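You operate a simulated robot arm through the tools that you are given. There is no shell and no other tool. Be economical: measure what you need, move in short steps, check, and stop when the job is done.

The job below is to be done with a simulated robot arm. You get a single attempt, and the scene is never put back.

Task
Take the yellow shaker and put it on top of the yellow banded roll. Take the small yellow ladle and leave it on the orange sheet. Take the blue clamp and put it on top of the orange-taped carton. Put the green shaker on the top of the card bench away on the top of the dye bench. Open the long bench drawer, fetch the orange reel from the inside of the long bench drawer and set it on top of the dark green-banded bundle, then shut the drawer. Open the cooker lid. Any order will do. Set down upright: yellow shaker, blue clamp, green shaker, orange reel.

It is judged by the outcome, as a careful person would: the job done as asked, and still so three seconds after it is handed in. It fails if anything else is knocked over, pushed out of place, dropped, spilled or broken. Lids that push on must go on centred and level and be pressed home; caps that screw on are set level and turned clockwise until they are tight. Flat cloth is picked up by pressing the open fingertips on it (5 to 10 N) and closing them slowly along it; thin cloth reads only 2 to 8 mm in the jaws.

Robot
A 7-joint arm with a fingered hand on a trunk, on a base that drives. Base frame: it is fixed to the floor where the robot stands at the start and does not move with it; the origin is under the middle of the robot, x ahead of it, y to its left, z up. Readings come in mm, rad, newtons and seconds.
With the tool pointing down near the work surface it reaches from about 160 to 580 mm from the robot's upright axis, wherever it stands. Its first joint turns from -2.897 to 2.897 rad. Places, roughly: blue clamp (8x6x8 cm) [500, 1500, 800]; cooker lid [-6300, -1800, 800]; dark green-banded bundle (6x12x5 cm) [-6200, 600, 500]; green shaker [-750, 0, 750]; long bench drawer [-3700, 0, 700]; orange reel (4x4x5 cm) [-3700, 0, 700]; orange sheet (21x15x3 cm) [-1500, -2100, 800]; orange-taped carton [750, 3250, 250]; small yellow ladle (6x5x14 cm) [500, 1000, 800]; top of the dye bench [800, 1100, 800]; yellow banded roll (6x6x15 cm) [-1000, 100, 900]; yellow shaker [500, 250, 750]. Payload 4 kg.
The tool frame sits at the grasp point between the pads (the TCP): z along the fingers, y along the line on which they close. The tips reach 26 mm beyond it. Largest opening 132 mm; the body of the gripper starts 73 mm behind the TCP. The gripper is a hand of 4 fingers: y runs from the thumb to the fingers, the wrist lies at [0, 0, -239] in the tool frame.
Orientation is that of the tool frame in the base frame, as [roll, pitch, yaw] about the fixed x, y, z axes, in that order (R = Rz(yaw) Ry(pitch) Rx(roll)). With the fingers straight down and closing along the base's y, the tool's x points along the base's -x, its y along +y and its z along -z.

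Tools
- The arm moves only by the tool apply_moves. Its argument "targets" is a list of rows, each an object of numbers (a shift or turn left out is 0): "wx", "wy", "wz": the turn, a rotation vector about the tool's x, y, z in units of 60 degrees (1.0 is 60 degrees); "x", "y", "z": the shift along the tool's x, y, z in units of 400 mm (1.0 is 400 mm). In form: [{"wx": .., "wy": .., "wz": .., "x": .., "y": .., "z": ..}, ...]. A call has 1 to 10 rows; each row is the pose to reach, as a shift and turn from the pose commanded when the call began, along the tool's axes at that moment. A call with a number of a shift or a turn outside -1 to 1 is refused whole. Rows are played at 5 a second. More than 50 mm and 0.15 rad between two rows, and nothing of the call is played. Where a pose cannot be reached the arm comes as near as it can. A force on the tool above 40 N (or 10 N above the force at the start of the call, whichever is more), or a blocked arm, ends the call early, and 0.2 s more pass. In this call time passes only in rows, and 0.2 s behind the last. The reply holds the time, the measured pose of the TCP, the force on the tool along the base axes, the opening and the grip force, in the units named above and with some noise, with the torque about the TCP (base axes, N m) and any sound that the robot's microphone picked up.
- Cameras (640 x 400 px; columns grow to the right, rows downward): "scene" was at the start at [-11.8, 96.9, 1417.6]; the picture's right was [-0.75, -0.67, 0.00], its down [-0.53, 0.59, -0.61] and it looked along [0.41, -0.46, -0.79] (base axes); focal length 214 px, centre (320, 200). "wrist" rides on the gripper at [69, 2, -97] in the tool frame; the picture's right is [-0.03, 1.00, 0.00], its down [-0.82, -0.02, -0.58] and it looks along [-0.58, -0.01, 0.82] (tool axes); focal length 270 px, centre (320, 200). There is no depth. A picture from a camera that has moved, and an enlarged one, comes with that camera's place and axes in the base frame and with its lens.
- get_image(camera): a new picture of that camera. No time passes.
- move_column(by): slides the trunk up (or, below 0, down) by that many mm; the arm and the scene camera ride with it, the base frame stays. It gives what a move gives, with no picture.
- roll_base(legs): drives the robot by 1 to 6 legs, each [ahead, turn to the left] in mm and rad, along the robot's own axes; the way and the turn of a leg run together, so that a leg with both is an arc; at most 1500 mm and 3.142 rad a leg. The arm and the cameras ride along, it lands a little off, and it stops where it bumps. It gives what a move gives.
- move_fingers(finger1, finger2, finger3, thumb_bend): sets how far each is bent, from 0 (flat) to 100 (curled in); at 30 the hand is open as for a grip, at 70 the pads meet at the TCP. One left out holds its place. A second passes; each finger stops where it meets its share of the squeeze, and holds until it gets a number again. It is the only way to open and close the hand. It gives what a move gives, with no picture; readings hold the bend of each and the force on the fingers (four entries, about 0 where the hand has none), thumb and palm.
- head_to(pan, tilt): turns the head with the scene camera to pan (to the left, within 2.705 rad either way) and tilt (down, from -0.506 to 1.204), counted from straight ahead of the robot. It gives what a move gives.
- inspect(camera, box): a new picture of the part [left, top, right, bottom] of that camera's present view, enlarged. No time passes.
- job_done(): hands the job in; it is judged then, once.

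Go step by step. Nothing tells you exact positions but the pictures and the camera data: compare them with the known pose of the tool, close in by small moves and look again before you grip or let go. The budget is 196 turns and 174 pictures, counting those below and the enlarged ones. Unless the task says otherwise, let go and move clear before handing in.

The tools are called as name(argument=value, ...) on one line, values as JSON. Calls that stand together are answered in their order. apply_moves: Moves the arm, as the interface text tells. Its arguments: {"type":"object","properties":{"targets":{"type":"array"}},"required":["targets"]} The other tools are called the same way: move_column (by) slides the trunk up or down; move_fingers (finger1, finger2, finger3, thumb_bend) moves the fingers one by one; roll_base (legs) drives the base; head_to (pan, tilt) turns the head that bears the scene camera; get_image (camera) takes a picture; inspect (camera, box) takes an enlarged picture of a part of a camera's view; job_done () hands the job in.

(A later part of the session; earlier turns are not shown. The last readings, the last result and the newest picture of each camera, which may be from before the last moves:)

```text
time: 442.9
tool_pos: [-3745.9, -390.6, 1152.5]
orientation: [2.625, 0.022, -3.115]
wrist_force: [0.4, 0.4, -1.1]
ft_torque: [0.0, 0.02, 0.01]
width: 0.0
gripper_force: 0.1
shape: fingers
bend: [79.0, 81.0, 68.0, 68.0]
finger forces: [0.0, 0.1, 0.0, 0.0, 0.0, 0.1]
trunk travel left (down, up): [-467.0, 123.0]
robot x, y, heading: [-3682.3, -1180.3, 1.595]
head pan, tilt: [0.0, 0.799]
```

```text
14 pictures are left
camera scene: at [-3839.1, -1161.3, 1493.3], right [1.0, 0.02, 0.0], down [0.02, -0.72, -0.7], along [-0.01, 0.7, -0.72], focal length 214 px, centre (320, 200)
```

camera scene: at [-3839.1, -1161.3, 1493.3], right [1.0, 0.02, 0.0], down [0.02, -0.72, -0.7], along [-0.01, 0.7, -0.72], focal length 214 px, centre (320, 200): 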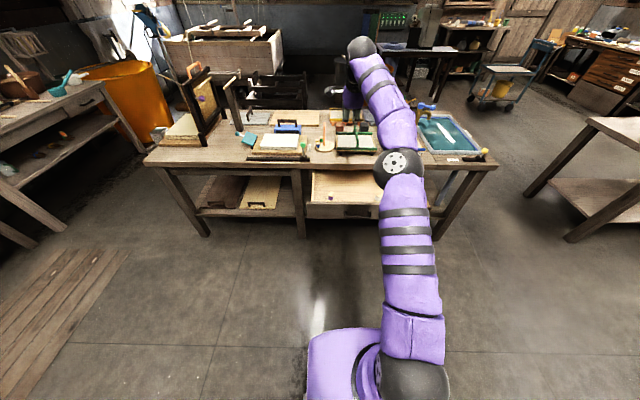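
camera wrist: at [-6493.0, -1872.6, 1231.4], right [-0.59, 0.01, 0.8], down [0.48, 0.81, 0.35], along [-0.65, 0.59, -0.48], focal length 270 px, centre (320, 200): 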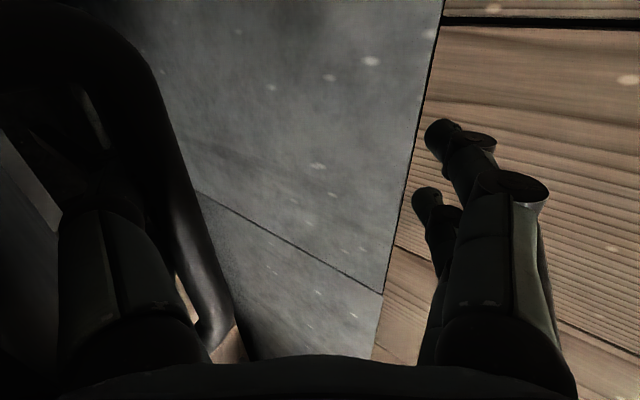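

I'll back off, lower the closed fist to handle height in front of the drawer, and push it shut by driving forward.

roll_base(legs=[[-250, 0]])

apply_moves(targets=[{"x": -0.09}, {"x": -0.17}])

move_column(by=-230)

move_column(by=-230)

get_image(camera="scene")

```text
time: 444.3
tool_pos: [-3744.5, -533.1, 1155.1]
orientation: [2.621, 0.02, -3.111]
wrist_force: [-0.7, -0.8, -0.5]
ft_torque: [-0.02, -0.02, 0.03]
width: 0.0
gripper_force: 0.1
shape: fingers
bend: [79.0, 81.0, 68.0, 68.0]
finger forces: [0.0, 0.0, 0.0, 0.0, 0.1, 0.0]
trunk travel left (down, up): [-467.0, 123.0]
robot x, y, heading: [-3680.8, -1320.1, 1.598]
head pan, tilt: [0.0, 0.799]
stopped in leg 1: the robot was blocked; the commanded pose is now the measured one
```

```text
time: 444.9
tool_pos: [-3676.5, -532.9, 1155.3]
orientation: [2.621, 0.021, -3.11]
wrist_force: [0.3, 0.1, -0.9]
ft_torque: [-0.01, 0.0, 0.02]
width: 0.1
gripper_force: 0.2
shape: fingers
bend: [79.0, 81.0, 68.0, 68.0]
finger forces: [0.1, 0.0, 0.1, 0.0, 0.0, 0.1]
trunk travel left (down, up): [-467.0, 123.0]
robot x, y, heading: [-3682.9, -1317.3, 1.591]
head pan, tilt: [0.0, 0.799]
```

```text
time: 447.4
tool_pos: [-3676.9, -530.6, 925.6]
orientation: [2.62, 0.022, -3.111]
wrist_force: [-0.3, 0.6, -0.2]
ft_torque: [0.01, 0.02, 0.01]
width: 0.4
gripper_force: 0.1
shape: fingers
bend: [79.0, 81.0, 68.0, 68.0]
finger forces: [0.0, 0.1, 0.0, 0.0, 0.1, 0.1]
trunk travel left (down, up): [-237.0, 353.0]
robot x, y, heading: [-3681.0, -1318.1, 1.596]
head pan, tilt: [0.0, 0.799]
```

```text
time: 449.8
tool_pos: [-3674.6, -532.6, 696.8]
orientation: [2.622, 0.02, -3.112]
wrist_force: [-0.3, 0.6, -0.1]
ft_torque: [0.03, 0.0, -0.04]
width: 0.0
gripper_force: 0.1
shape: fingers
bend: [79.0, 81.0, 68.0, 68.0]
finger forces: [0.1, 0.0, 0.0, 0.0, 0.0, 0.0]
trunk travel left (down, up): [-7.0, 583.0]
robot x, y, heading: [-3681.7, -1319.3, 1.595]
head pan, tilt: [0.0, 0.799]
```

```text
13 pictures are left
camera scene: at [-3836.5, -1302.2, 1033.3], right [1.0, 0.02, 0.0], down [0.02, -0.72, -0.7], along [-0.02, 0.7, -0.72], focal length 214 px, centre (320, 200)
```

scene: 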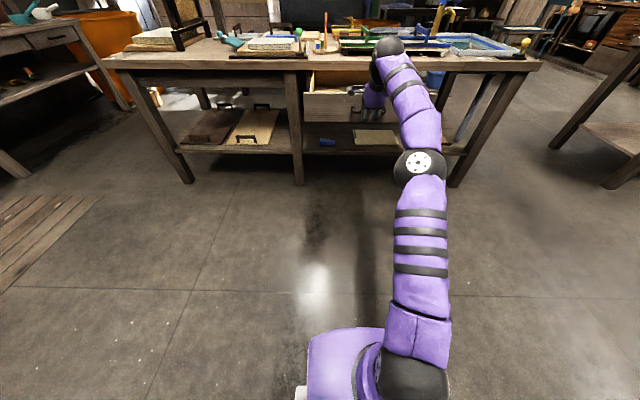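

Let me check that the fist is in front of the drawer front, not inside it.

inspect(camera="scene", box=[290, 30, 450, 160])

```text
3.08 times, centred on (370, 95) of scene
camera zoom: at [-3836.5, -1302.2, 1033.3], right [1.0, 0.02, 0.0], down [0.02, -0.72, -0.7], along [-0.02, 0.7, -0.72], focal length 660 px, centre (166, 523)
```

zoom: 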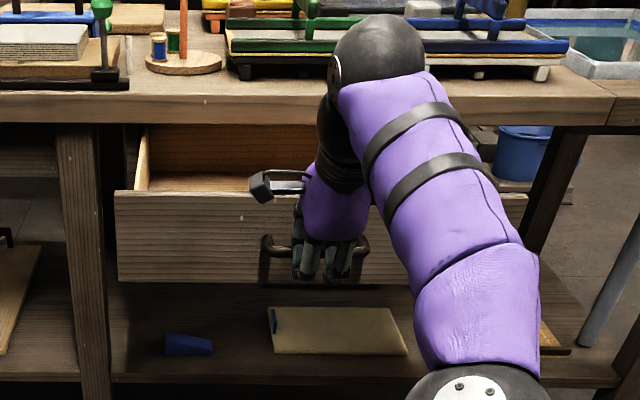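

The fist is in front of the handle. I'll push the drawer shut.

roll_base(legs=[[220, 0]])

roll_base(legs=[[80, 0]])

inspect(camera="scene", box=[270, 60, 470, 220])

```text
time: 451.4
tool_pos: [-3684.9, -314.5, 696.0]
orientation: [2.621, 0.021, -3.106]
wrist_force: [-0.2, 0.0, 0.0]
ft_torque: [0.0, 0.01, 0.04]
width: 0.1
gripper_force: 0.1
shape: fingers
bend: [79.0, 81.0, 68.0, 71.0]
finger forces: [0.1, 0.0, 0.0, 0.0, 0.0, 0.0]
trunk travel left (down, up): [-7.0, 583.0]
robot x, y, heading: [-3687.2, -1100.1, 1.595]
head pan, tilt: [0.0, 0.799]
```

```text
time: 452.5
tool_pos: [-3687.1, -234.2, 697.1]
orientation: [2.622, 0.022, -3.106]
wrist_force: [-1.2, -0.1, 1.0]
ft_torque: [-0.01, -0.01, 0.04]
width: 0.1
gripper_force: 0.0
shape: fingers
bend: [79.0, 81.0, 68.0, 71.0]
finger forces: [0.1, 0.0, 0.1, 0.0, 0.0, 0.1]
trunk travel left (down, up): [-7.0, 583.0]
robot x, y, heading: [-3691.6, -1022.6, 1.602]
head pan, tilt: [0.0, 0.799]
```

```text
2.50 times, centred on (370, 140) of scene
camera zoom: at [-3844.2, -1005.1, 1033.2], right [1.0, 0.03, 0.0], down [0.02, -0.72, -0.7], along [-0.02, 0.7, -0.72], focal length 536 px, centre (195, 350)
```

zoom: 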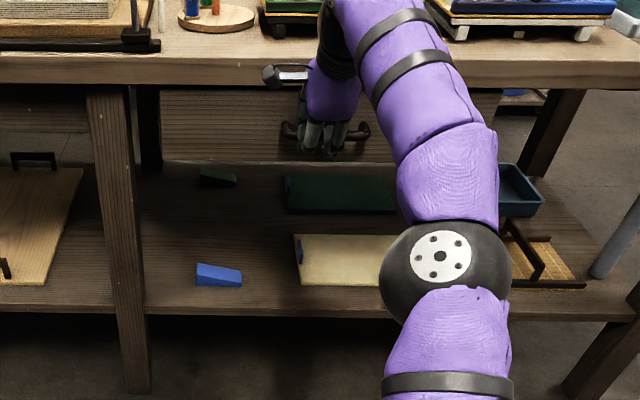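

Nearly closed. I'll push until it resists.

roll_base(legs=[[30, 0]])

roll_base(legs=[[30, 0]])

```text
time: 453.5
tool_pos: [-3688.9, -210.9, 697.0]
orientation: [2.636, 0.024, -3.107]
wrist_force: [1.2, -19.3, 2.6]
ft_torque: [-0.36, 0.06, 0.15]
width: 0.4
gripper_force: 13.4
shape: fingers
bend: [81.0, 80.0, 69.0, 72.0]
finger forces: [0.0, 0.0, 7.7, 0.1, 19.6, 0.1]
trunk travel left (down, up): [-7.0, 583.0]
robot x, y, heading: [-3693.4, -991.5, 1.601]
head pan, tilt: [0.0, 0.799]
stopped in leg 1: the force on the tool passed its limit at 45 N (the readings are from after the stop); the commanded pose is now the measured one
```

```text
time: 454.2
tool_pos: [-3688.1, -209.1, 697.2]
orientation: [2.653, 0.026, -3.105]
wrist_force: [1.4, -23.9, 2.2]
ft_torque: [-0.44, 0.09, 0.16]
width: 0.9
gripper_force: 20.2
shape: fingers
bend: [81.0, 80.0, 69.0, 62.0]
finger forces: [14.7, 0.1, 7.9, 0.0, 19.9, 0.1]
trunk travel left (down, up): [-7.0, 583.0]
robot x, y, heading: [-3689.9, -988.4, 1.595]
head pan, tilt: [0.0, 0.799]
stopped in leg 1: the force on the tool passed its limit at 67 N (the readings are from after the stop); the commanded pose is now the measured one
```

It resists at the same position as when closed, so the drawer is shut. I'll back off, raise the trunk, fold the arm to a compact tool-down pose and confirm with one picture.

roll_base(legs=[[-230, 0]])

move_column(by=393)

apply_moves(targets=[{"y": -0.093, "z": -0.052, "wx": 0.067}, {"y": -0.187, "z": -0.104, "wx": 0.134}, {"y": -0.28, "z": -0.155, "wx": 0.2}, {"y": -0.375, "z": -0.207, "wx": 0.268}, {"y": -0.468, "z": -0.259, "wx": 0.335}, {"y": -0.562, "z": -0.311, "wx": 0.4}, {"y": -0.656, "z": -0.363, "wx": 0.465}])

inspect(camera="scene", box=[240, 120, 480, 270])

```text
time: 455.9
tool_pos: [-3682.3, -435.2, 696.2]
orientation: [2.649, 0.021, -3.103]
wrist_force: [-0.1, -0.2, -0.5]
ft_torque: [0.01, -0.02, -0.03]
width: 0.0
gripper_force: 0.1
shape: fingers
bend: [81.0, 80.0, 69.0, 71.0]
finger forces: [0.0, 0.0, 0.1, 0.1, 0.0, 0.0]
trunk travel left (down, up): [-7.0, 583.0]
robot x, y, heading: [-3687.6, -1214.4, 1.599]
head pan, tilt: [0.0, 0.799]
```

```text
time: 459.7
tool_pos: [-3683.4, -436.1, 1089.3]
orientation: [2.652, 0.023, -3.103]
wrist_force: [-1.7, -0.7, 0.8]
ft_torque: [0.0, 0.03, 0.0]
width: 0.0
gripper_force: 0.0
shape: fingers
bend: [79.0, 80.0, 69.0, 71.0]
finger forces: [0.0, 0.1, 0.1, 0.0, 0.0, 0.0]
trunk travel left (down, up): [-400.0, 190.0]
robot x, y, heading: [-3684.6, -1214.2, 1.599]
head pan, tilt: [0.0, 0.799]
```

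```text
time: 461.3
tool_pos: [-3671.8, -734.6, 1092.0]
orientation: [3.139, 0.023, -3.102]
wrist_force: [0.0, 0.1, -0.2]
ft_torque: [0.0, -0.07, -0.01]
width: 0.0
gripper_force: 0.3
shape: fingers
bend: [79.0, 80.0, 69.0, 71.0]
finger forces: [0.1, 0.0, 0.0, 0.1, 0.1, 0.1]
trunk travel left (down, up): [-400.0, 190.0]
robot x, y, heading: [-3681.7, -1215.8, 1.605]
head pan, tilt: [0.0, 0.799]
```

```text
2.67 times, centred on (360, 195) of scene
camera zoom: at [-3838.7, -1199.0, 1426.3], right [1.0, 0.03, 0.0], down [0.02, -0.72, -0.7], along [-0.02, 0.7, -0.72], focal length 572 px, centre (213, 213)
```

zoom: 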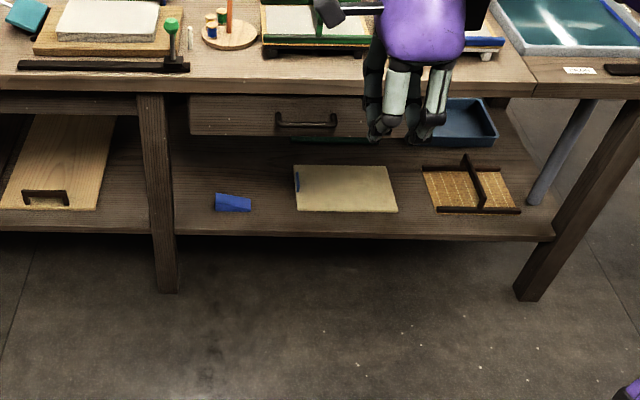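

The drawer is fully shut. Now for the blue clamp: I'll drive east and then north along the dye bench.

roll_base(legs=[[0, -1.6], [1500, 0], [1500, 0], [500, 0], [0, 1.571]])

roll_base(legs=[[1400, 0]])

```text
time: 486.9
tool_pos: [-158.8, -649.2, 1092.8]
orientation: [3.138, 0.022, -3.111]
wrist_force: [-0.2, 0.1, -0.3]
ft_torque: [0.0, -0.01, 0.01]
width: 0.1
gripper_force: 0.1
shape: fingers
bend: [79.0, 80.0, 69.0, 71.0]
finger forces: [0.0, 0.1, 0.0, 0.0, 0.0, 0.0]
trunk travel left (down, up): [-400.0, 190.0]
robot x, y, heading: [-173.9, -1128.9, 1.589]
head pan, tilt: [0.0, 0.799]
```

```text
time: 493.7
tool_pos: [-177.6, 726.5, 1093.5]
orientation: [3.136, 0.024, -3.122]
wrist_force: [-0.5, -0.2, 0.3]
ft_torque: [0.0, 0.01, -0.01]
width: 0.0
gripper_force: 0.1
shape: fingers
bend: [79.0, 80.0, 69.0, 71.0]
finger forces: [0.1, 0.0, 0.1, 0.0, 0.0, 0.0]
trunk travel left (down, up): [-400.0, 190.0]
robot x, y, heading: [-200.3, 241.8, 1.583]
head pan, tilt: [0.0, 0.799]
```

Continuing north to y≈1520 and turning to face the dye bench.

roll_base(legs=[[1290, 0], [0, -1.583]])

head_to(pan=0.0, tilt=0.9)

get_image(camera="scene")

```text
time: 504.5
tool_pos: [278.1, 1516.6, 1093.7]
orientation: [3.137, 0.022, 1.566]
wrist_force: [-0.6, 0.5, -0.8]
ft_torque: [-0.01, 0.03, 0.0]
width: 0.0
gripper_force: 0.0
shape: fingers
bend: [79.0, 80.0, 69.0, 71.0]
finger forces: [0.0, 0.0, 0.0, 0.0, 0.0, 0.0]
trunk travel left (down, up): [-400.0, 190.0]
robot x, y, heading: [-203.3, 1548.8, -0.015]
head pan, tilt: [0.0, 0.799]
```

```text
time: 505.2
tool_pos: [279.3, 1515.2, 1093.1]
orientation: [3.138, 0.022, 1.566]
wrist_force: [-0.1, 0.5, 0.8]
ft_torque: [-0.08, -0.02, -0.02]
width: 0.1
gripper_force: 0.0
shape: fingers
bend: [79.0, 80.0, 69.0, 71.0]
finger forces: [0.0, 0.1, 0.1, 0.0, 0.1, 0.0]
trunk travel left (down, up): [-400.0, 190.0]
robot x, y, heading: [-202.5, 1550.5, -0.018]
head pan, tilt: [0.0, 0.901]
```

```text
9 pictures are left
camera scene: at [-185.8, 1700.5, 1418.4], right [-0.01, -1.0, 0.0], down [-0.78, 0.01, -0.62], along [0.62, -0.01, -0.78], focal length 214 px, centre (320, 200)
```

scene: 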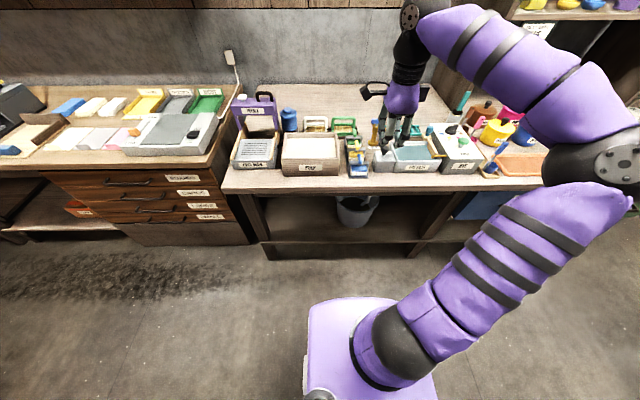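

I have 9 pictures left and must use them carefully. One zoom on the clamps.

inspect(camera="scene", box=[320, 105, 420, 185])

```text
5.00 times, centred on (370, 145) of scene
camera zoom: at [-185.8, 1700.5, 1418.4], right [-0.01, -1.0, 0.0], down [-0.78, 0.01, -0.62], along [0.62, -0.01, -0.78], focal length 1072 px, centre (70, 475)
```

zoom: 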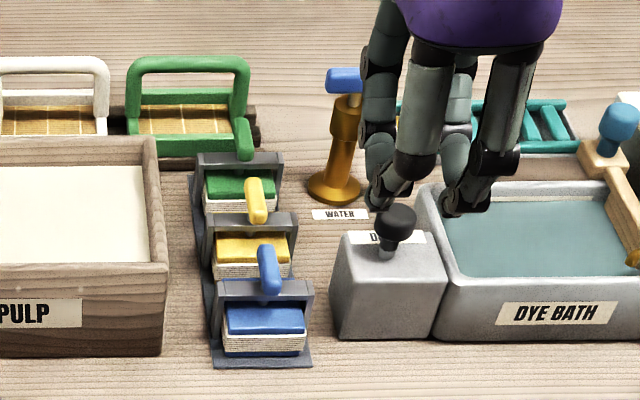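

The blue clamp (front one) has a vertical lever at about (468, 1538) with its top at z≈875. I'll drive in 190 mm, open the hand moderately, and position above it.

roll_base(legs=[[192, 0.015]])

move_fingers(finger1=54, finger2=54, finger3=54, thumb_bend=54)

apply_moves(targets=[{"x": 0.05, "z": 0.08}, {"x": 0.0975, "z": 0.18}, {"x": 0.0975, "z": 0.28}, {"x": 0.0975, "z": 0.36}])

get_image(camera="wrist")

```text
time: 506.8
tool_pos: [473.0, 1519.7, 1094.1]
orientation: [3.139, 0.022, 1.575]
wrist_force: [-0.4, -0.5, -0.3]
ft_torque: [-0.03, -0.01, -0.02]
width: 0.0
gripper_force: 0.1
shape: fingers
bend: [79.0, 80.0, 69.0, 71.0]
finger forces: [0.0, 0.0, 0.1, 0.0, 0.0, 0.0]
trunk travel left (down, up): [-400.0, 190.0]
robot x, y, heading: [-8.8, 1545.1, -0.002]
head pan, tilt: [0.0, 0.901]
```

```text
time: 507.8
tool_pos: [473.1, 1520.1, 1093.5]
orientation: [3.138, 0.022, 1.573]
wrist_force: [-0.4, 0.4, 0.4]
ft_torque: [0.01, 0.0, 0.03]
width: 51.9
gripper_force: 0.1
shape: fingers
bend: [54.0, 54.0, 54.0, 54.0]
finger forces: [0.0, 0.0, 0.1, 0.1, 0.1, 0.0]
trunk travel left (down, up): [-400.0, 190.0]
robot x, y, heading: [-8.8, 1547.3, -0.002]
head pan, tilt: [0.0, 0.901]
```

```text
time: 508.8
tool_pos: [474.2, 1555.3, 948.4]
orientation: [3.137, 0.023, 1.577]
wrist_force: [0.9, -0.6, -0.4]
ft_torque: [0.0, 0.01, 0.01]
width: 51.9
gripper_force: 0.0
shape: fingers
bend: [54.0, 54.0, 54.0, 54.0]
finger forces: [0.0, 0.1, 0.0, 0.0, 0.1, 0.0]
trunk travel left (down, up): [-400.0, 190.0]
robot x, y, heading: [-8.5, 1549.5, -0.006]
head pan, tilt: [0.0, 0.901]
```

```text
7 pictures are left
camera wrist: at [474.7, 1625.8, 1043.0], right [1.0, -0.02, 0.0], down [-0.02, -0.8, 0.6], along [-0.01, -0.6, -0.8], focal length 270 px, centre (320, 200)
```

wrist: 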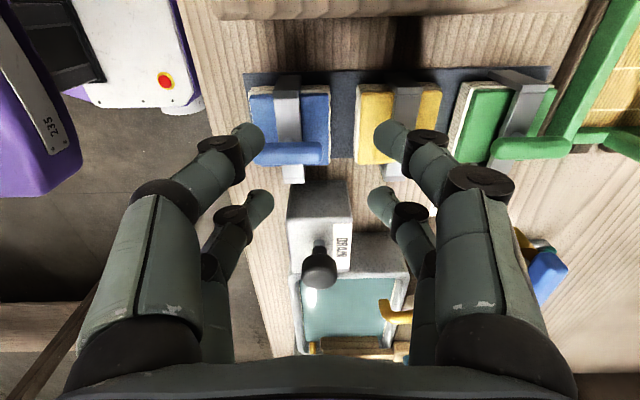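

From above, the clamp's blue lever is a bar lying along x at about (453, 1537), so I need the hand closing along y. I'll rotate 90° and shift over it.

apply_moves(targets=[{"wz": -0.125, "x": -0.006, "y": -0.005}, {"wz": -0.25, "x": -0.012, "y": -0.01}, {"wz": -0.375, "x": -0.018, "y": -0.016}, {"wz": -0.5, "x": -0.024, "y": -0.022}, {"wz": -0.625, "x": -0.03, "y": -0.027}, {"wz": -0.75, "x": -0.036, "y": -0.033}, {"wz": -0.875, "x": -0.041, "y": -0.038}, {"wz": -1.0, "x": -0.045, "y": -0.0425}])

apply_moves(targets=[{"wz": -0.125}, {"wz": -0.25}, {"wz": -0.375}, {"wz": -0.495}])

get_image(camera="wrist")

```text
time: 510.6
tool_pos: [450.8, 1543.8, 947.4]
orientation: [-3.124, 0.016, 2.622]
wrist_force: [0.5, -0.3, 0.7]
ft_torque: [0.01, 0.0, -0.03]
width: 51.9
gripper_force: 0.0
shape: fingers
bend: [54.0, 54.0, 54.0, 54.0]
finger forces: [0.0, 0.0, 0.0, 0.1, 0.0, 0.1]
out of reach, approached as far as the arm can: row 8
trunk travel left (down, up): [-400.0, 190.0]
robot x, y, heading: [-5.4, 1545.4, -0.003]
head pan, tilt: [0.0, 0.901]
```

```text
time: 511.6
tool_pos: [350.2, 1627.9, 923.0]
orientation: [-3.119, 0.008, 3.139]
wrist_force: [-0.1, -0.2, 1.2]
ft_torque: [-0.02, 0.0, 0.02]
width: 51.7
gripper_force: 0.2
shape: fingers
bend: [54.0, 54.0, 54.0, 54.0]
finger forces: [0.0, 0.0, 0.0, 0.0, 0.1, 0.0]
out of reach, approached as far as the arm can: row 1, 2, 3, 4
trunk travel left (down, up): [-400.0, 190.0]
robot x, y, heading: [-4.6, 1542.2, -0.007]
head pan, tilt: [0.0, 0.901]
```

```text
6 pictures are left
camera wrist: at [281.0, 1632.8, 1018.7], right [0.03, 1.0, -0.02], down [0.81, -0.01, 0.58], along [0.58, -0.04, -0.81], focal length 270 px, centre (320, 200)
```

wrist: 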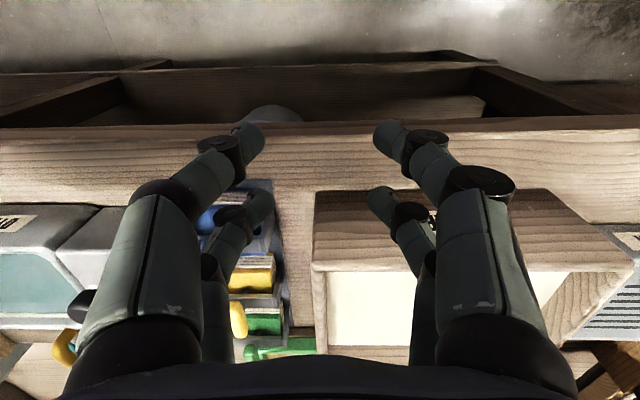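

That yaw runs into a joint limit here. I'll lift and rotate the other way (tool y towards -y), which worked before.

apply_moves(targets=[{"z": -0.08}, {"z": -0.16}])

apply_moves(targets=[{"wz": 0.125}, {"wz": 0.25}, {"wz": 0.375}, {"wz": 0.5}, {"wz": 0.625}, {"wz": 0.75}, {"wz": 0.875}, {"wz": 1.0}])

apply_moves(targets=[{"wz": 0.125}, {"wz": 0.25}, {"wz": 0.375}, {"wz": 0.5}, {"wz": 0.625}, {"wz": 0.75}, {"wz": 0.875}, {"wz": 1.0}])

apply_moves(targets=[{"wz": 0.125}, {"wz": 0.25}, {"wz": 0.375}, {"wz": 0.5}, {"wz": 0.625}, {"wz": 0.75}, {"wz": 0.875}, {"wz": 1.0}])

```text
time: 512.2
tool_pos: [337.6, 1635.1, 983.6]
orientation: [-3.119, 0.006, 3.138]
wrist_force: [0.3, 0.2, -0.8]
ft_torque: [0.01, 0.02, -0.01]
width: 51.7
gripper_force: 0.1
shape: fingers
bend: [54.0, 54.0, 54.0, 54.0]
finger forces: [0.0, 0.0, 0.1, 0.0, 0.1, 0.1]
out of reach, approached as far as the arm can: row 1, 2
trunk travel left (down, up): [-400.0, 190.0]
robot x, y, heading: [-9.2, 1547.4, -0.006]
head pan, tilt: [0.0, 0.901]
```

```text
time: 514.0
tool_pos: [338.4, 1633.5, 983.7]
orientation: [-3.133, 0.023, 2.091]
wrist_force: [0.0, -0.1, 0.4]
ft_torque: [0.04, 0.0, -0.02]
width: 52.1
gripper_force: 0.0
shape: fingers
bend: [54.0, 54.0, 54.0, 54.0]
finger forces: [0.0, 0.1, 0.0, 0.0, 0.1, 0.0]
trunk travel left (down, up): [-400.0, 190.0]
robot x, y, heading: [-7.7, 1544.3, -0.004]
head pan, tilt: [0.0, 0.901]
```

```text
time: 515.8
tool_pos: [338.7, 1633.6, 983.7]
orientation: [3.127, 0.02, 1.045]
wrist_force: [-0.2, 0.2, -0.1]
ft_torque: [0.01, 0.02, 0.0]
width: 52.0
gripper_force: 0.1
shape: fingers
bend: [54.0, 54.0, 54.0, 54.0]
finger forces: [0.1, 0.1, 0.0, 0.0, 0.0, 0.1]
trunk travel left (down, up): [-400.0, 190.0]
robot x, y, heading: [-9.1, 1544.9, 0.003]
head pan, tilt: [0.0, 0.901]
```

```text
time: 517.6
tool_pos: [339.3, 1632.3, 983.5]
orientation: [3.12, -0.006, -0.002]
wrist_force: [0.1, -0.2, -0.3]
ft_torque: [0.0, 0.01, -0.01]
width: 52.1
gripper_force: 0.0
shape: fingers
bend: [54.0, 54.0, 54.0, 54.0]
finger forces: [0.1, 0.0, 0.0, 0.1, 0.0, 0.1]
trunk travel left (down, up): [-400.0, 190.0]
robot x, y, heading: [-7.3, 1546.9, -0.001]
head pan, tilt: [0.0, 0.901]
```

The orientation is now good. I'll move over the lever, come down to z≈905 and take one look.

apply_moves(targets=[{"x": 0.07, "y": 0.06, "wx": 0.01}, {"x": 0.14, "y": 0.12, "wx": 0.02}, {"x": 0.21, "y": 0.18, "wx": 0.02}, {"x": 0.275, "y": 0.2375, "wx": 0.02}, {"x": 0.275, "y": 0.2375, "z": 0.1, "wx": 0.02}, {"x": 0.275, "y": 0.2375, "z": 0.195, "wx": 0.02}])

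get_image(camera="wrist")

```text
time: 519.0
tool_pos: [449.2, 1537.1, 907.9]
orientation: [3.141, -0.006, 0.002]
wrist_force: [0.9, -0.2, 0.7]
ft_torque: [0.0, -0.02, -0.01]
width: 51.7
gripper_force: 0.0
shape: fingers
bend: [54.0, 54.0, 54.0, 54.0]
finger forces: [0.1, 0.1, 0.0, 0.0, 0.0, 0.0]
trunk travel left (down, up): [-400.0, 190.0]
robot x, y, heading: [-5.4, 1546.2, -0.004]
head pan, tilt: [0.0, 0.901]
```

```text
5 pictures are left
camera wrist: at [517.0, 1535.2, 1005.4], right [-0.02, -1.0, 0.0], down [-0.82, 0.02, 0.57], along [-0.57, 0.01, -0.82], focal length 270 px, centre (320, 200)
```

wrist: 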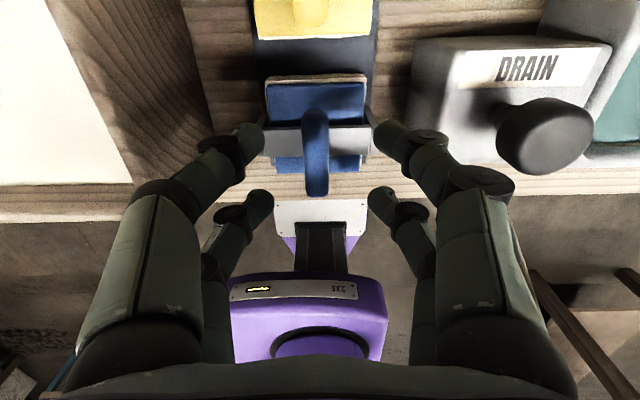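

The lever is well centred under the hand. I'll descend and close on it.

apply_moves(targets=[{"z": 0.04}, {"z": 0.08}])

move_fingers(finger1=68, finger2=68, finger3=68, thumb_bend=68)

```text
time: 519.6
tool_pos: [450.2, 1534.9, 876.1]
orientation: [3.141, -0.004, 0.002]
wrist_force: [0.3, -0.9, 0.0]
ft_torque: [0.02, -0.01, 0.0]
width: 51.9
gripper_force: 0.0
shape: fingers
bend: [54.0, 54.0, 54.0, 54.0]
finger forces: [0.0, 0.0, 0.1, 0.0, 0.1, 0.0]
trunk travel left (down, up): [-400.0, 190.0]
robot x, y, heading: [-7.4, 1543.4, -0.004]
head pan, tilt: [0.0, 0.901]
```

```text
time: 520.6
tool_pos: [449.9, 1535.7, 877.1]
orientation: [3.14, -0.006, 0.002]
wrist_force: [-0.1, 0.5, -0.1]
ft_torque: [-0.02, 0.0, -0.01]
width: 9.3
gripper_force: 0.6
shape: fingers
bend: [67.0, 67.0, 67.0, 68.0]
finger forces: [0.5, 0.4, 0.5, 0.1, 0.6, 0.1]
trunk travel left (down, up): [-400.0, 190.0]
robot x, y, heading: [-11.3, 1548.1, -0.003]
head pan, tilt: [0.0, 0.901]
```

All four digits touch the lever. I'll tighten.

move_fingers(finger1=76, finger2=76, finger3=76, thumb_bend=76)

apply_moves(targets=[{"z": -0.02}, {"z": -0.05}])

```text
time: 521.6
tool_pos: [450.1, 1537.2, 877.5]
orientation: [3.138, -0.006, 0.003]
wrist_force: [-0.8, 0.2, -1.9]
ft_torque: [-0.02, -0.03, 0.0]
width: 0.0
gripper_force: 0.0
shape: fingers
bend: [73.0, 74.0, 74.0, 74.0]
finger forces: [0.1, 0.0, 0.0, 0.0, 0.1, 0.0]
trunk travel left (down, up): [-400.0, 190.0]
robot x, y, heading: [-4.1, 1542.5, -0.004]
head pan, tilt: [0.0, 0.901]
```

```text
time: 522.2
tool_pos: [450.5, 1536.2, 897.9]
orientation: [3.14, -0.004, 0.001]
wrist_force: [-0.1, 0.2, -1.3]
ft_torque: [0.03, 0.02, 0.01]
width: 0.0
gripper_force: 0.0
shape: fingers
bend: [73.0, 74.0, 74.0, 74.0]
finger forces: [0.1, 0.1, 0.1, 0.1, 0.0, 0.1]
trunk travel left (down, up): [-400.0, 190.0]
robot x, y, heading: [-6.9, 1546.8, -0.003]
head pan, tilt: [0.0, 0.901]
```

The fingers slipped to one side of the lever. I'll lower slightly to feel whether the lever is hooked or below the fingertips.

apply_moves(targets=[{"z": 0.04}, {"z": 0.065}])

```text
time: 522.8
tool_pos: [449.5, 1535.8, 871.9]
orientation: [-3.141, -0.003, 0.002]
wrist_force: [0.2, 0.9, -1.1]
ft_torque: [-0.01, 0.03, -0.01]
width: 0.1
gripper_force: 0.0
shape: fingers
bend: [73.0, 74.0, 74.0, 74.0]
finger forces: [0.0, 0.1, 0.0, 0.0, 0.0, 0.0]
trunk travel left (down, up): [-400.0, 190.0]
robot x, y, heading: [-7.7, 1545.3, -0.003]
head pan, tilt: [0.0, 0.901]
```

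apply_moves(targets=[{"z": 0.02}, {"z": 0.03}])

```text
time: 523.4
tool_pos: [451.0, 1536.2, 859.8]
orientation: [3.141, -0.007, 0.0]
wrist_force: [0.0, -1.8, 7.9]
ft_torque: [-0.02, -0.09, -0.03]
width: 0.3
gripper_force: 0.1
shape: fingers
bend: [74.0, 74.0, 74.0, 74.0]
finger forces: [0.0, 0.0, 0.0, 0.0, 0.0, 0.0]
trunk travel left (down, up): [-400.0, 190.0]
robot x, y, heading: [-4.8, 1544.1, -0.004]
head pan, tilt: [0.0, 0.901]
```

inspect(camera="wrist", box=[220, 90, 420, 260])

```text
2.35 times, centred on (320, 175) of wrist
camera zoom: at [516.6, 1535.0, 957.2], right [-0.02, -1.0, 0.0], down [-0.82, 0.02, 0.57], along [-0.57, 0.01, -0.82], focal length 636 px, centre (320, 259)
```

zoom: 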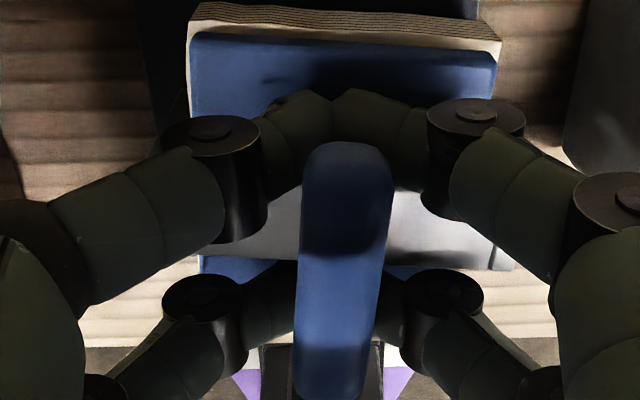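

The lever sits above the closed fingertips, so I closed slightly too low. I'll open, raise to z≈886, shift a few mm and grip again.

move_fingers(finger1=54, finger2=54, finger3=54, thumb_bend=54)

apply_moves(targets=[{"z": -0.035, "x": -0.01}, {"z": -0.068, "x": -0.015}])

move_fingers(finger1=70, finger2=70, finger3=70, thumb_bend=70)

```text
time: 523.8
tool_pos: [451.9, 1535.6, 864.8]
orientation: [3.137, -0.019, 0.0]
wrist_force: [-1.9, -3.3, 42.5]
ft_torque: [-0.03, -0.05, -0.13]
width: 24.9
gripper_force: 21.8
shape: fingers
bend: [67.0, 70.0, 70.0, 61.0]
finger forces: [8.7, 10.4, 6.6, 0.0, 18.2, 0.1]
trunk travel left (down, up): [-400.0, 190.0]
robot x, y, heading: [-7.1, 1547.2, -0.003]
head pan, tilt: [0.0, 0.901]
stopped: the force on the tool passed its limit at 42 N (the readings are from after the stop); the commanded pose is now the measured one
```

```text
time: 524.4
tool_pos: [443.7, 1535.4, 889.1]
orientation: [3.136, -0.01, 0.002]
wrist_force: [0.2, 0.3, -0.5]
ft_torque: [-0.02, 0.0, 0.0]
width: 51.9
gripper_force: 0.0
shape: fingers
bend: [54.0, 54.0, 54.0, 54.0]
finger forces: [0.0, 0.0, 0.0, 0.0, 0.0, 0.1]
trunk travel left (down, up): [-400.0, 190.0]
robot x, y, heading: [-11.4, 1548.2, -0.004]
head pan, tilt: [0.0, 0.901]
```

```text
time: 525.4
tool_pos: [444.3, 1536.2, 889.1]
orientation: [3.137, -0.013, 0.002]
wrist_force: [0.2, 1.0, -0.1]
ft_torque: [-0.03, 0.01, 0.01]
width: 11.2
gripper_force: 6.0
shape: fingers
bend: [66.0, 67.0, 67.0, 68.0]
finger forces: [3.0, 2.5, 2.4, 0.1, 3.1, 0.0]
trunk travel left (down, up): [-400.0, 190.0]
robot x, y, heading: [-5.9, 1550.3, -0.011]
head pan, tilt: [0.0, 0.901]
```

Now all digits grip the lever. I'll firm up and lift gently.

move_fingers(finger1=76, finger2=76, finger3=76, thumb_bend=76)

apply_moves(targets=[{"z": -0.03}, {"z": -0.07}, {"z": -0.15}, {"z": -0.25}, {"z": -0.35}, {"z": -0.45}, {"z": -0.5}])

```text
time: 526.4
tool_pos: [445.0, 1535.0, 890.4]
orientation: [3.138, -0.012, -0.001]
wrist_force: [0.5, -0.5, -0.1]
ft_torque: [-0.06, -0.02, -0.02]
width: 9.7
gripper_force: 14.9
shape: fingers
bend: [68.0, 69.0, 70.0, 68.0]
finger forces: [8.0, 7.3, 6.2, 0.0, 8.9, 0.1]
trunk travel left (down, up): [-400.0, 190.0]
robot x, y, heading: [-5.1, 1545.3, -0.007]
head pan, tilt: [0.0, 0.901]
```

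```text
time: 528.0
tool_pos: [442.7, 1535.5, 1088.4]
orientation: [3.138, -0.011, 0.003]
wrist_force: [-0.4, 0.2, -1.4]
ft_torque: [0.0, 0.03, 0.01]
width: 10.2
gripper_force: 15.8
shape: fingers
bend: [68.0, 69.0, 71.0, 68.0]
finger forces: [8.0, 7.3, 6.3, 0.0, 8.8, 0.1]
trunk travel left (down, up): [-400.0, 190.0]
robot x, y, heading: [-6.8, 1546.9, 0.0]
head pan, tilt: [0.0, 0.901]
```

The clamp is held (about 7 N on each digit). I'll drive north towards the carton near (750, 3250).

roll_base(legs=[[-200, 0], [0, 1.571], [1000, 0]])

head_to(pan=-0.6, tilt=0.7)

get_image(camera="scene")

```text
time: 538.6
tool_pos: [-184.3, 3008.0, 1087.8]
orientation: [3.137, -0.013, 1.568]
wrist_force: [-0.1, 0.2, -1.1]
ft_torque: [0.0, -0.03, 0.02]
width: 9.9
gripper_force: 14.6
shape: fingers
bend: [68.0, 69.0, 71.0, 68.0]
finger forces: [8.0, 7.4, 6.3, 0.0, 8.9, 0.0]
trunk travel left (down, up): [-400.0, 190.0]
robot x, y, heading: [-196.7, 2558.4, 1.565]
head pan, tilt: [0.0, 0.901]
```

```text
time: 539.6
tool_pos: [-183.9, 3007.6, 1087.8]
orientation: [3.139, -0.013, 1.567]
wrist_force: [0.3, -0.3, -0.3]
ft_torque: [0.0, -0.05, -0.03]
width: 10.1
gripper_force: 14.5
shape: fingers
bend: [68.0, 69.0, 71.0, 68.0]
finger forces: [8.1, 7.3, 6.5, 0.1, 8.7, 0.1]
trunk travel left (down, up): [-400.0, 190.0]
robot x, y, heading: [-198.4, 2558.4, 1.565]
head pan, tilt: [-0.6, 0.7]
```

```text
3 pictures are left
camera scene: at [-302.8, 2569.7, 1434.5], right [0.82, -0.57, 0.0], down [-0.37, -0.53, -0.76], along [0.44, 0.63, -0.64], focal length 214 px, centre (320, 200)
```

scene: 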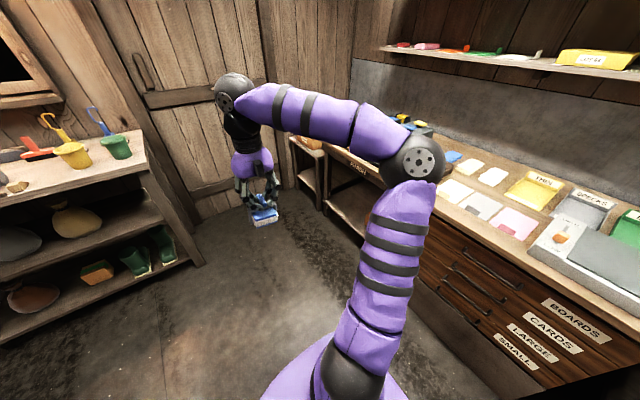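

The carton must be in the open bay under this bench's far end, so the clamp also needs a horizontal grip. Its original spot is ideal for re-gripping: the lever points towards the robot there and I know its pose. I'll take it back there.

roll_base(legs=[[-1012, 0], [0, -1.567], [190, 0]])

```text
time: 550.2
tool_pos: [427.9, 1529.7, 1087.4]
orientation: [3.139, -0.009, -0.007]
wrist_force: [0.2, -0.5, -0.5]
ft_torque: [0.04, 0.01, 0.01]
width: 10.0
gripper_force: 15.3
shape: fingers
bend: [68.0, 69.0, 71.0, 71.0]
finger forces: [8.1, 7.4, 6.4, 0.0, 8.9, 0.0]
trunk travel left (down, up): [-400.0, 190.0]
robot x, y, heading: [-20.1, 1545.1, -0.016]
head pan, tilt: [-0.6, 0.7]
```

I'll align over the original spot and lower.

apply_moves(targets=[{"x": 0.033, "y": -0.0145, "z": 0.1}, {"x": 0.033, "y": -0.0145, "z": 0.2}, {"x": 0.033, "y": -0.0145, "z": 0.3}, {"x": 0.033, "y": -0.0145, "z": 0.4}, {"x": 0.033, "y": -0.0145, "z": 0.475}])

apply_moves(targets=[{"z": 0.01}])

apply_moves(targets=[{"z": 0.008}])

```text
time: 551.4
tool_pos: [442.8, 1535.7, 894.6]
orientation: [3.138, -0.012, -0.009]
wrist_force: [0.2, 0.1, -1.8]
ft_torque: [-0.01, -0.03, -0.01]
width: 9.8
gripper_force: 15.0
shape: fingers
bend: [68.0, 69.0, 71.0, 71.0]
finger forces: [7.9, 7.3, 6.4, 0.1, 8.7, 0.0]
trunk travel left (down, up): [-400.0, 190.0]
robot x, y, heading: [-21.2, 1546.4, -0.014]
head pan, tilt: [-0.6, 0.7]
```

```text
time: 551.8
tool_pos: [442.8, 1534.8, 891.1]
orientation: [3.138, -0.013, -0.01]
wrist_force: [-0.2, 0.5, -0.7]
ft_torque: [-0.02, 0.05, 0.01]
width: 10.1
gripper_force: 15.6
shape: fingers
bend: [68.0, 69.0, 71.0, 71.0]
finger forces: [8.0, 7.3, 6.5, 0.0, 8.8, 0.0]
trunk travel left (down, up): [-400.0, 190.0]
robot x, y, heading: [-20.5, 1543.1, -0.01]
head pan, tilt: [-0.6, 0.7]
```

```text
time: 552.2
tool_pos: [443.2, 1535.4, 889.5]
orientation: [3.137, -0.012, -0.007]
wrist_force: [-0.2, 1.5, 2.1]
ft_torque: [-0.04, 0.01, -0.01]
width: 9.8
gripper_force: 16.0
shape: fingers
bend: [68.0, 69.0, 71.0, 71.0]
finger forces: [7.9, 7.2, 6.5, 0.1, 9.8, 0.0]
trunk travel left (down, up): [-400.0, 190.0]
robot x, y, heading: [-20.1, 1545.5, -0.011]
head pan, tilt: [-0.6, 0.7]
```

The clamp is back on its spot with contact at the same height. I'll release, rise, back off, and pitch the hand to horizontal.

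move_fingers(finger1=60, finger2=60, finger3=60, thumb_bend=60)

move_fingers(finger1=52, finger2=52, finger3=52, thumb_bend=52)

apply_moves(targets=[{"z": -0.05}, {"z": -0.15}, {"z": -0.27}])

roll_base(legs=[[-335, 0.012]])

apply_moves(targets=[{"wy": 0.125, "x": 0.06}, {"wy": 0.25, "x": 0.12}, {"wy": 0.375, "x": 0.18}, {"wy": 0.5, "x": 0.24}, {"wy": 0.625, "x": 0.3}, {"wy": 0.75, "x": 0.36}])

apply_moves(targets=[{"wy": 0.125, "x": 0.018, "z": 0.018}, {"wy": 0.25, "x": 0.035, "z": 0.035}, {"wy": 0.375, "x": 0.053, "z": 0.053}, {"wy": 0.5, "x": 0.07, "z": 0.07}, {"wy": 0.625, "x": 0.088, "z": 0.088}, {"wy": 0.745, "x": 0.106, "z": 0.106}])

```text
time: 553.2
tool_pos: [442.7, 1535.4, 890.1]
orientation: [3.138, -0.013, -0.01]
wrist_force: [-0.4, 0.8, 0.3]
ft_torque: [-0.03, -0.01, 0.01]
width: 32.2
gripper_force: 0.0
shape: fingers
bend: [60.0, 60.0, 60.0, 60.0]
finger forces: [0.0, 0.0, 0.1, 0.1, 0.0, 0.0]
trunk travel left (down, up): [-400.0, 190.0]
robot x, y, heading: [-20.1, 1545.2, -0.014]
head pan, tilt: [-0.6, 0.7]
```

```text
time: 554.2
tool_pos: [443.5, 1534.8, 888.1]
orientation: [3.139, -0.011, -0.007]
wrist_force: [-0.3, -0.1, -0.4]
ft_torque: [-0.01, 0.0, 0.02]
width: 58.5
gripper_force: 0.0
shape: fingers
bend: [52.0, 52.0, 52.0, 52.0]
finger forces: [0.0, 0.0, 0.1, 0.1, 0.1, 0.0]
trunk travel left (down, up): [-400.0, 190.0]
robot x, y, heading: [-23.9, 1544.0, -0.008]
head pan, tilt: [-0.6, 0.7]
```

```text
time: 555.0
tool_pos: [441.2, 1534.2, 999.7]
orientation: [3.14, -0.012, -0.008]
wrist_force: [0.2, 0.6, -0.1]
ft_torque: [0.0, -0.01, -0.03]
width: 58.8
gripper_force: 0.0
shape: fingers
bend: [52.0, 52.0, 52.0, 52.0]
finger forces: [0.1, 0.0, 0.0, 0.0, 0.1, 0.0]
trunk travel left (down, up): [-400.0, 190.0]
robot x, y, heading: [-22.1, 1546.2, -0.012]
head pan, tilt: [-0.6, 0.7]
```

```text
time: 557.2
tool_pos: [101.2, 1542.7, 998.1]
orientation: [3.14, -0.011, 0.006]
wrist_force: [0.3, -0.3, 0.0]
ft_torque: [0.0, 0.03, -0.01]
width: 58.7
gripper_force: 0.1
shape: fingers
bend: [52.0, 52.0, 52.0, 52.0]
finger forces: [0.1, 0.0, 0.0, 0.1, 0.0, 0.0]
trunk travel left (down, up): [-400.0, 190.0]
robot x, y, heading: [-360.3, 1545.5, 0.006]
head pan, tilt: [-0.6, 0.7]
```

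```text
time: 558.6
tool_pos: [247.5, 1543.7, 1001.6]
orientation: [3.136, -0.798, 0.01]
wrist_force: [0.2, 0.3, 0.2]
ft_torque: [0.01, 0.0, 0.0]
width: 58.6
gripper_force: 0.1
shape: fingers
bend: [52.0, 52.0, 52.0, 52.0]
finger forces: [0.1, 0.1, 0.0, 0.0, 0.0, 0.0]
trunk travel left (down, up): [-400.0, 190.0]
robot x, y, heading: [-363.6, 1544.6, -0.004]
head pan, tilt: [-0.6, 0.7]
```

```text
time: 560.0
tool_pos: [305.6, 1544.1, 1000.3]
orientation: [0.335, -1.564, 2.813]
wrist_force: [-0.7, -0.7, -0.2]
ft_torque: [-0.02, -0.01, -0.02]
width: 58.5
gripper_force: 0.1
shape: fingers
bend: [52.0, 52.0, 52.0, 52.0]
finger forces: [0.1, 0.0, 0.0, 0.2, 0.1, 0.0]
trunk travel left (down, up): [-400.0, 190.0]
robot x, y, heading: [-363.6, 1544.1, -0.0]
head pan, tilt: [-0.6, 0.7]
```

The hand is level and pointing at the bench. I'll set the height with the trunk, align y, and drive the lower finger pair around the lever.

move_column(by=-119)

apply_moves(targets=[{"y": 0.02}])

roll_base(legs=[[130, 0]])

```text
time: 561.5
tool_pos: [304.7, 1543.1, 881.6]
orientation: [0.524, -1.565, 2.623]
wrist_force: [0.3, 0.2, 0.8]
ft_torque: [-0.03, 0.03, 0.0]
width: 58.9
gripper_force: 0.0
shape: fingers
bend: [52.0, 52.0, 52.0, 52.0]
finger forces: [0.2, 0.0, 0.0, 0.0, 0.0, 0.0]
trunk travel left (down, up): [-281.0, 309.0]
robot x, y, heading: [-360.0, 1545.1, 0.001]
head pan, tilt: [-0.6, 0.7]
```

```text
time: 561.9
tool_pos: [307.0, 1535.8, 881.8]
orientation: [0.484, -1.564, 2.662]
wrist_force: [-0.2, -0.2, -0.1]
ft_torque: [-0.03, 0.0, 0.02]
width: 58.5
gripper_force: 0.1
shape: fingers
bend: [52.0, 52.0, 52.0, 52.0]
finger forces: [0.0, 0.0, 0.0, 0.0, 0.0, 0.1]
trunk travel left (down, up): [-281.0, 309.0]
robot x, y, heading: [-360.0, 1545.9, -0.001]
head pan, tilt: [-0.6, 0.7]
```

```text
time: 563.2
tool_pos: [433.6, 1535.7, 881.8]
orientation: [0.52, -1.562, 2.627]
wrist_force: [-0.3, 0.8, -0.7]
ft_torque: [-0.02, 0.0, 0.02]
width: 58.5
gripper_force: 0.0
shape: fingers
bend: [52.0, 52.0, 52.0, 52.0]
finger forces: [0.0, 0.0, 0.0, 0.0, 0.0, 0.0]
trunk travel left (down, up): [-281.0, 309.0]
robot x, y, heading: [-231.5, 1545.9, -0.0]
head pan, tilt: [-0.6, 0.7]
```

No contact. I'll close the lower pair (fingers 2 and 3) on the lever.

move_fingers(finger1=58, finger2=68, finger3=68, thumb_bend=58)

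move_fingers(finger2=76, finger3=76)

```text
time: 564.2
tool_pos: [434.7, 1536.1, 881.9]
orientation: [0.533, -1.563, 2.618]
wrist_force: [0.7, 1.2, 0.1]
ft_torque: [0.0, 0.01, 0.01]
width: 42.8
gripper_force: 1.4
shape: fingers
bend: [57.0, 66.0, 67.0, 57.0]
finger forces: [0.0, 1.2, 1.3, 0.0, 0.0, 0.0]
trunk travel left (down, up): [-281.0, 309.0]
robot x, y, heading: [-234.2, 1544.6, 0.007]
head pan, tilt: [-0.6, 0.7]
```

```text
time: 565.2
tool_pos: [434.6, 1535.1, 880.4]
orientation: [0.53, -1.563, 2.619]
wrist_force: [0.3, 0.5, 0.3]
ft_torque: [0.0, 0.03, -0.02]
width: 42.9
gripper_force: 7.5
shape: fingers
bend: [57.0, 69.0, 71.0, 57.0]
finger forces: [0.0, 6.9, 6.9, 0.1, 0.0, 0.1]
trunk travel left (down, up): [-281.0, 309.0]
robot x, y, heading: [-236.4, 1545.6, 0.005]
head pan, tilt: [-0.6, 0.7]
```

The lower pair grips the lever at 7 N. I'll lift with the trunk.

move_column(by=30)

move_column(by=80)

```text
time: 565.9
tool_pos: [433.3, 1537.1, 911.2]
orientation: [0.543, -1.562, 2.607]
wrist_force: [0.1, 1.2, -1.1]
ft_torque: [-0.03, 0.01, 0.0]
width: 43.0
gripper_force: 7.1
shape: fingers
bend: [57.0, 69.0, 71.0, 57.0]
finger forces: [0.0, 6.9, 6.9, 0.1, 0.0, 0.0]
trunk travel left (down, up): [-311.0, 279.0]
robot x, y, heading: [-233.5, 1545.4, 0.002]
head pan, tilt: [-0.6, 0.7]
```

```text
time: 567.1
tool_pos: [434.1, 1536.3, 991.2]
orientation: [0.541, -1.565, 2.607]
wrist_force: [-0.1, 0.5, -1.9]
ft_torque: [-0.02, 0.04, -0.02]
width: 42.5
gripper_force: 6.9
shape: fingers
bend: [57.0, 69.0, 71.0, 57.0]
finger forces: [0.1, 6.9, 6.9, 0.0, 0.1, 0.1]
trunk travel left (down, up): [-391.0, 199.0]
robot x, y, heading: [-233.6, 1546.5, 0.007]
head pan, tilt: [-0.6, 0.7]
```

The clamp is up. I'll route round so the arm stays clear of the bench: face south, reverse to y≈3250, then turn to face the bay and lower the trunk for a look under the bench.

roll_base(legs=[[-90, 0], [0, -1.571], [-1300, 0], [-400, 0], [0, 1.571]])

move_column(by=-388)

head_to(pan=-0.1, tilt=0.65)

```text
time: 585.0
tool_pos: [335.0, 3260.6, 991.8]
orientation: [0.533, -1.564, 2.607]
wrist_force: [-0.4, 0.0, -1.1]
ft_torque: [0.01, -0.01, -0.01]
width: 42.7
gripper_force: 6.7
shape: fingers
bend: [57.0, 69.0, 71.0, 57.0]
finger forces: [0.0, 6.8, 6.8, 0.0, 0.1, 0.1]
trunk travel left (down, up): [-391.0, 199.0]
robot x, y, heading: [-332.5, 3276.3, -0.007]
head pan, tilt: [-0.6, 0.7]
```

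```text
time: 588.7
tool_pos: [334.3, 3260.2, 604.5]
orientation: [0.535, -1.563, 2.603]
wrist_force: [-0.3, -1.0, -1.4]
ft_torque: [-0.03, -0.02, 0.0]
width: 42.9
gripper_force: 6.4
shape: fingers
bend: [57.0, 69.0, 71.0, 57.0]
finger forces: [0.0, 6.8, 6.9, 0.0, 0.0, 0.0]
trunk travel left (down, up): [-3.0, 587.0]
robot x, y, heading: [-331.4, 3276.8, -0.009]
head pan, tilt: [-0.6, 0.7]
```

```text
time: 589.6
tool_pos: [335.7, 3260.0, 603.6]
orientation: [0.536, -1.563, 2.601]
wrist_force: [-0.5, -0.5, -1.8]
ft_torque: [-0.03, 0.02, -0.03]
width: 42.7
gripper_force: 6.7
shape: fingers
bend: [57.0, 69.0, 71.0, 57.0]
finger forces: [0.1, 6.8, 6.7, 0.1, 0.0, 0.0]
trunk travel left (down, up): [-3.0, 587.0]
robot x, y, heading: [-331.8, 3276.9, -0.003]
head pan, tilt: [-0.099, 0.649]
```

I'll move the hand aside so it doesn't block the view, then take a picture of the bay.

apply_moves(targets=[{"y": 0.11}, {"y": 0.22}, {"y": 0.33}])

inspect(camera="scene", box=[200, 60, 520, 260])

```text
time: 590.4
tool_pos: [333.3, 3127.4, 602.2]
orientation: [0.63, -1.566, 2.51]
wrist_force: [-0.1, 0.4, -1.1]
ft_torque: [-0.02, 0.03, -0.03]
width: 42.8
gripper_force: 7.5
shape: fingers
bend: [57.0, 69.0, 71.0, 57.0]
finger forces: [0.1, 6.7, 6.8, 0.0, 0.0, 0.0]
trunk travel left (down, up): [-3.0, 587.0]
robot x, y, heading: [-331.2, 3273.0, -0.002]
head pan, tilt: [-0.099, 0.649]
```

```text
2.00 times, centred on (360, 160) of scene
camera zoom: at [-306.1, 3419.9, 1041.8], right [-0.11, -0.99, 0.0], down [-0.6, 0.06, -0.8], along [0.79, -0.08, -0.6], focal length 429 px, centre (240, 280)
```

zoom: 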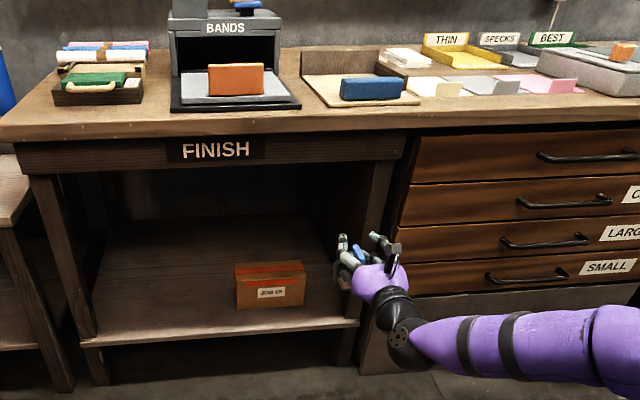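

The carton is on the FINISH bench's lower shelf. I need its depth, so I'll raise the trunk 300 mm for parallax and take one tight zoom.

move_column(by=300)

inspect(camera="scene", box=[285, 205, 381, 265])

```text
time: 593.4
tool_pos: [334.5, 3127.0, 903.2]
orientation: [0.542, -1.564, 2.597]
wrist_force: [0.5, 0.1, -0.4]
ft_torque: [-0.02, 0.01, 0.0]
width: 43.0
gripper_force: 7.0
shape: fingers
bend: [57.0, 69.0, 71.0, 57.0]
finger forces: [0.1, 6.8, 6.8, 0.0, 0.1, 0.0]
trunk travel left (down, up): [-303.0, 287.0]
robot x, y, heading: [-332.9, 3276.1, -0.014]
head pan, tilt: [-0.099, 0.649]
```

```text
6.67 times, centred on (333, 235) of scene
camera zoom: at [-306.0, 3419.7, 1341.8], right [-0.11, -0.99, 0.0], down [-0.6, 0.06, -0.8], along [0.79, -0.08, -0.6], focal length 1430 px, centre (233, -33)
```

zoom: 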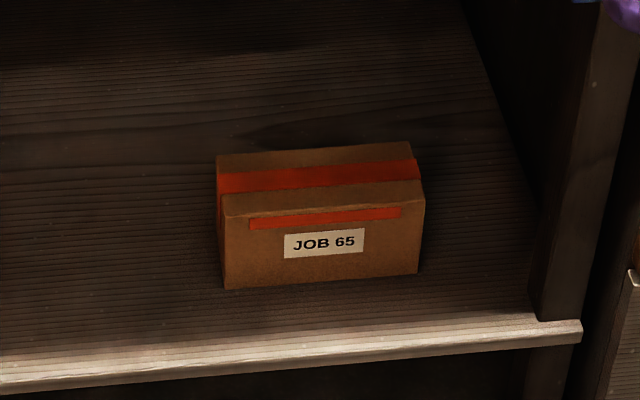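

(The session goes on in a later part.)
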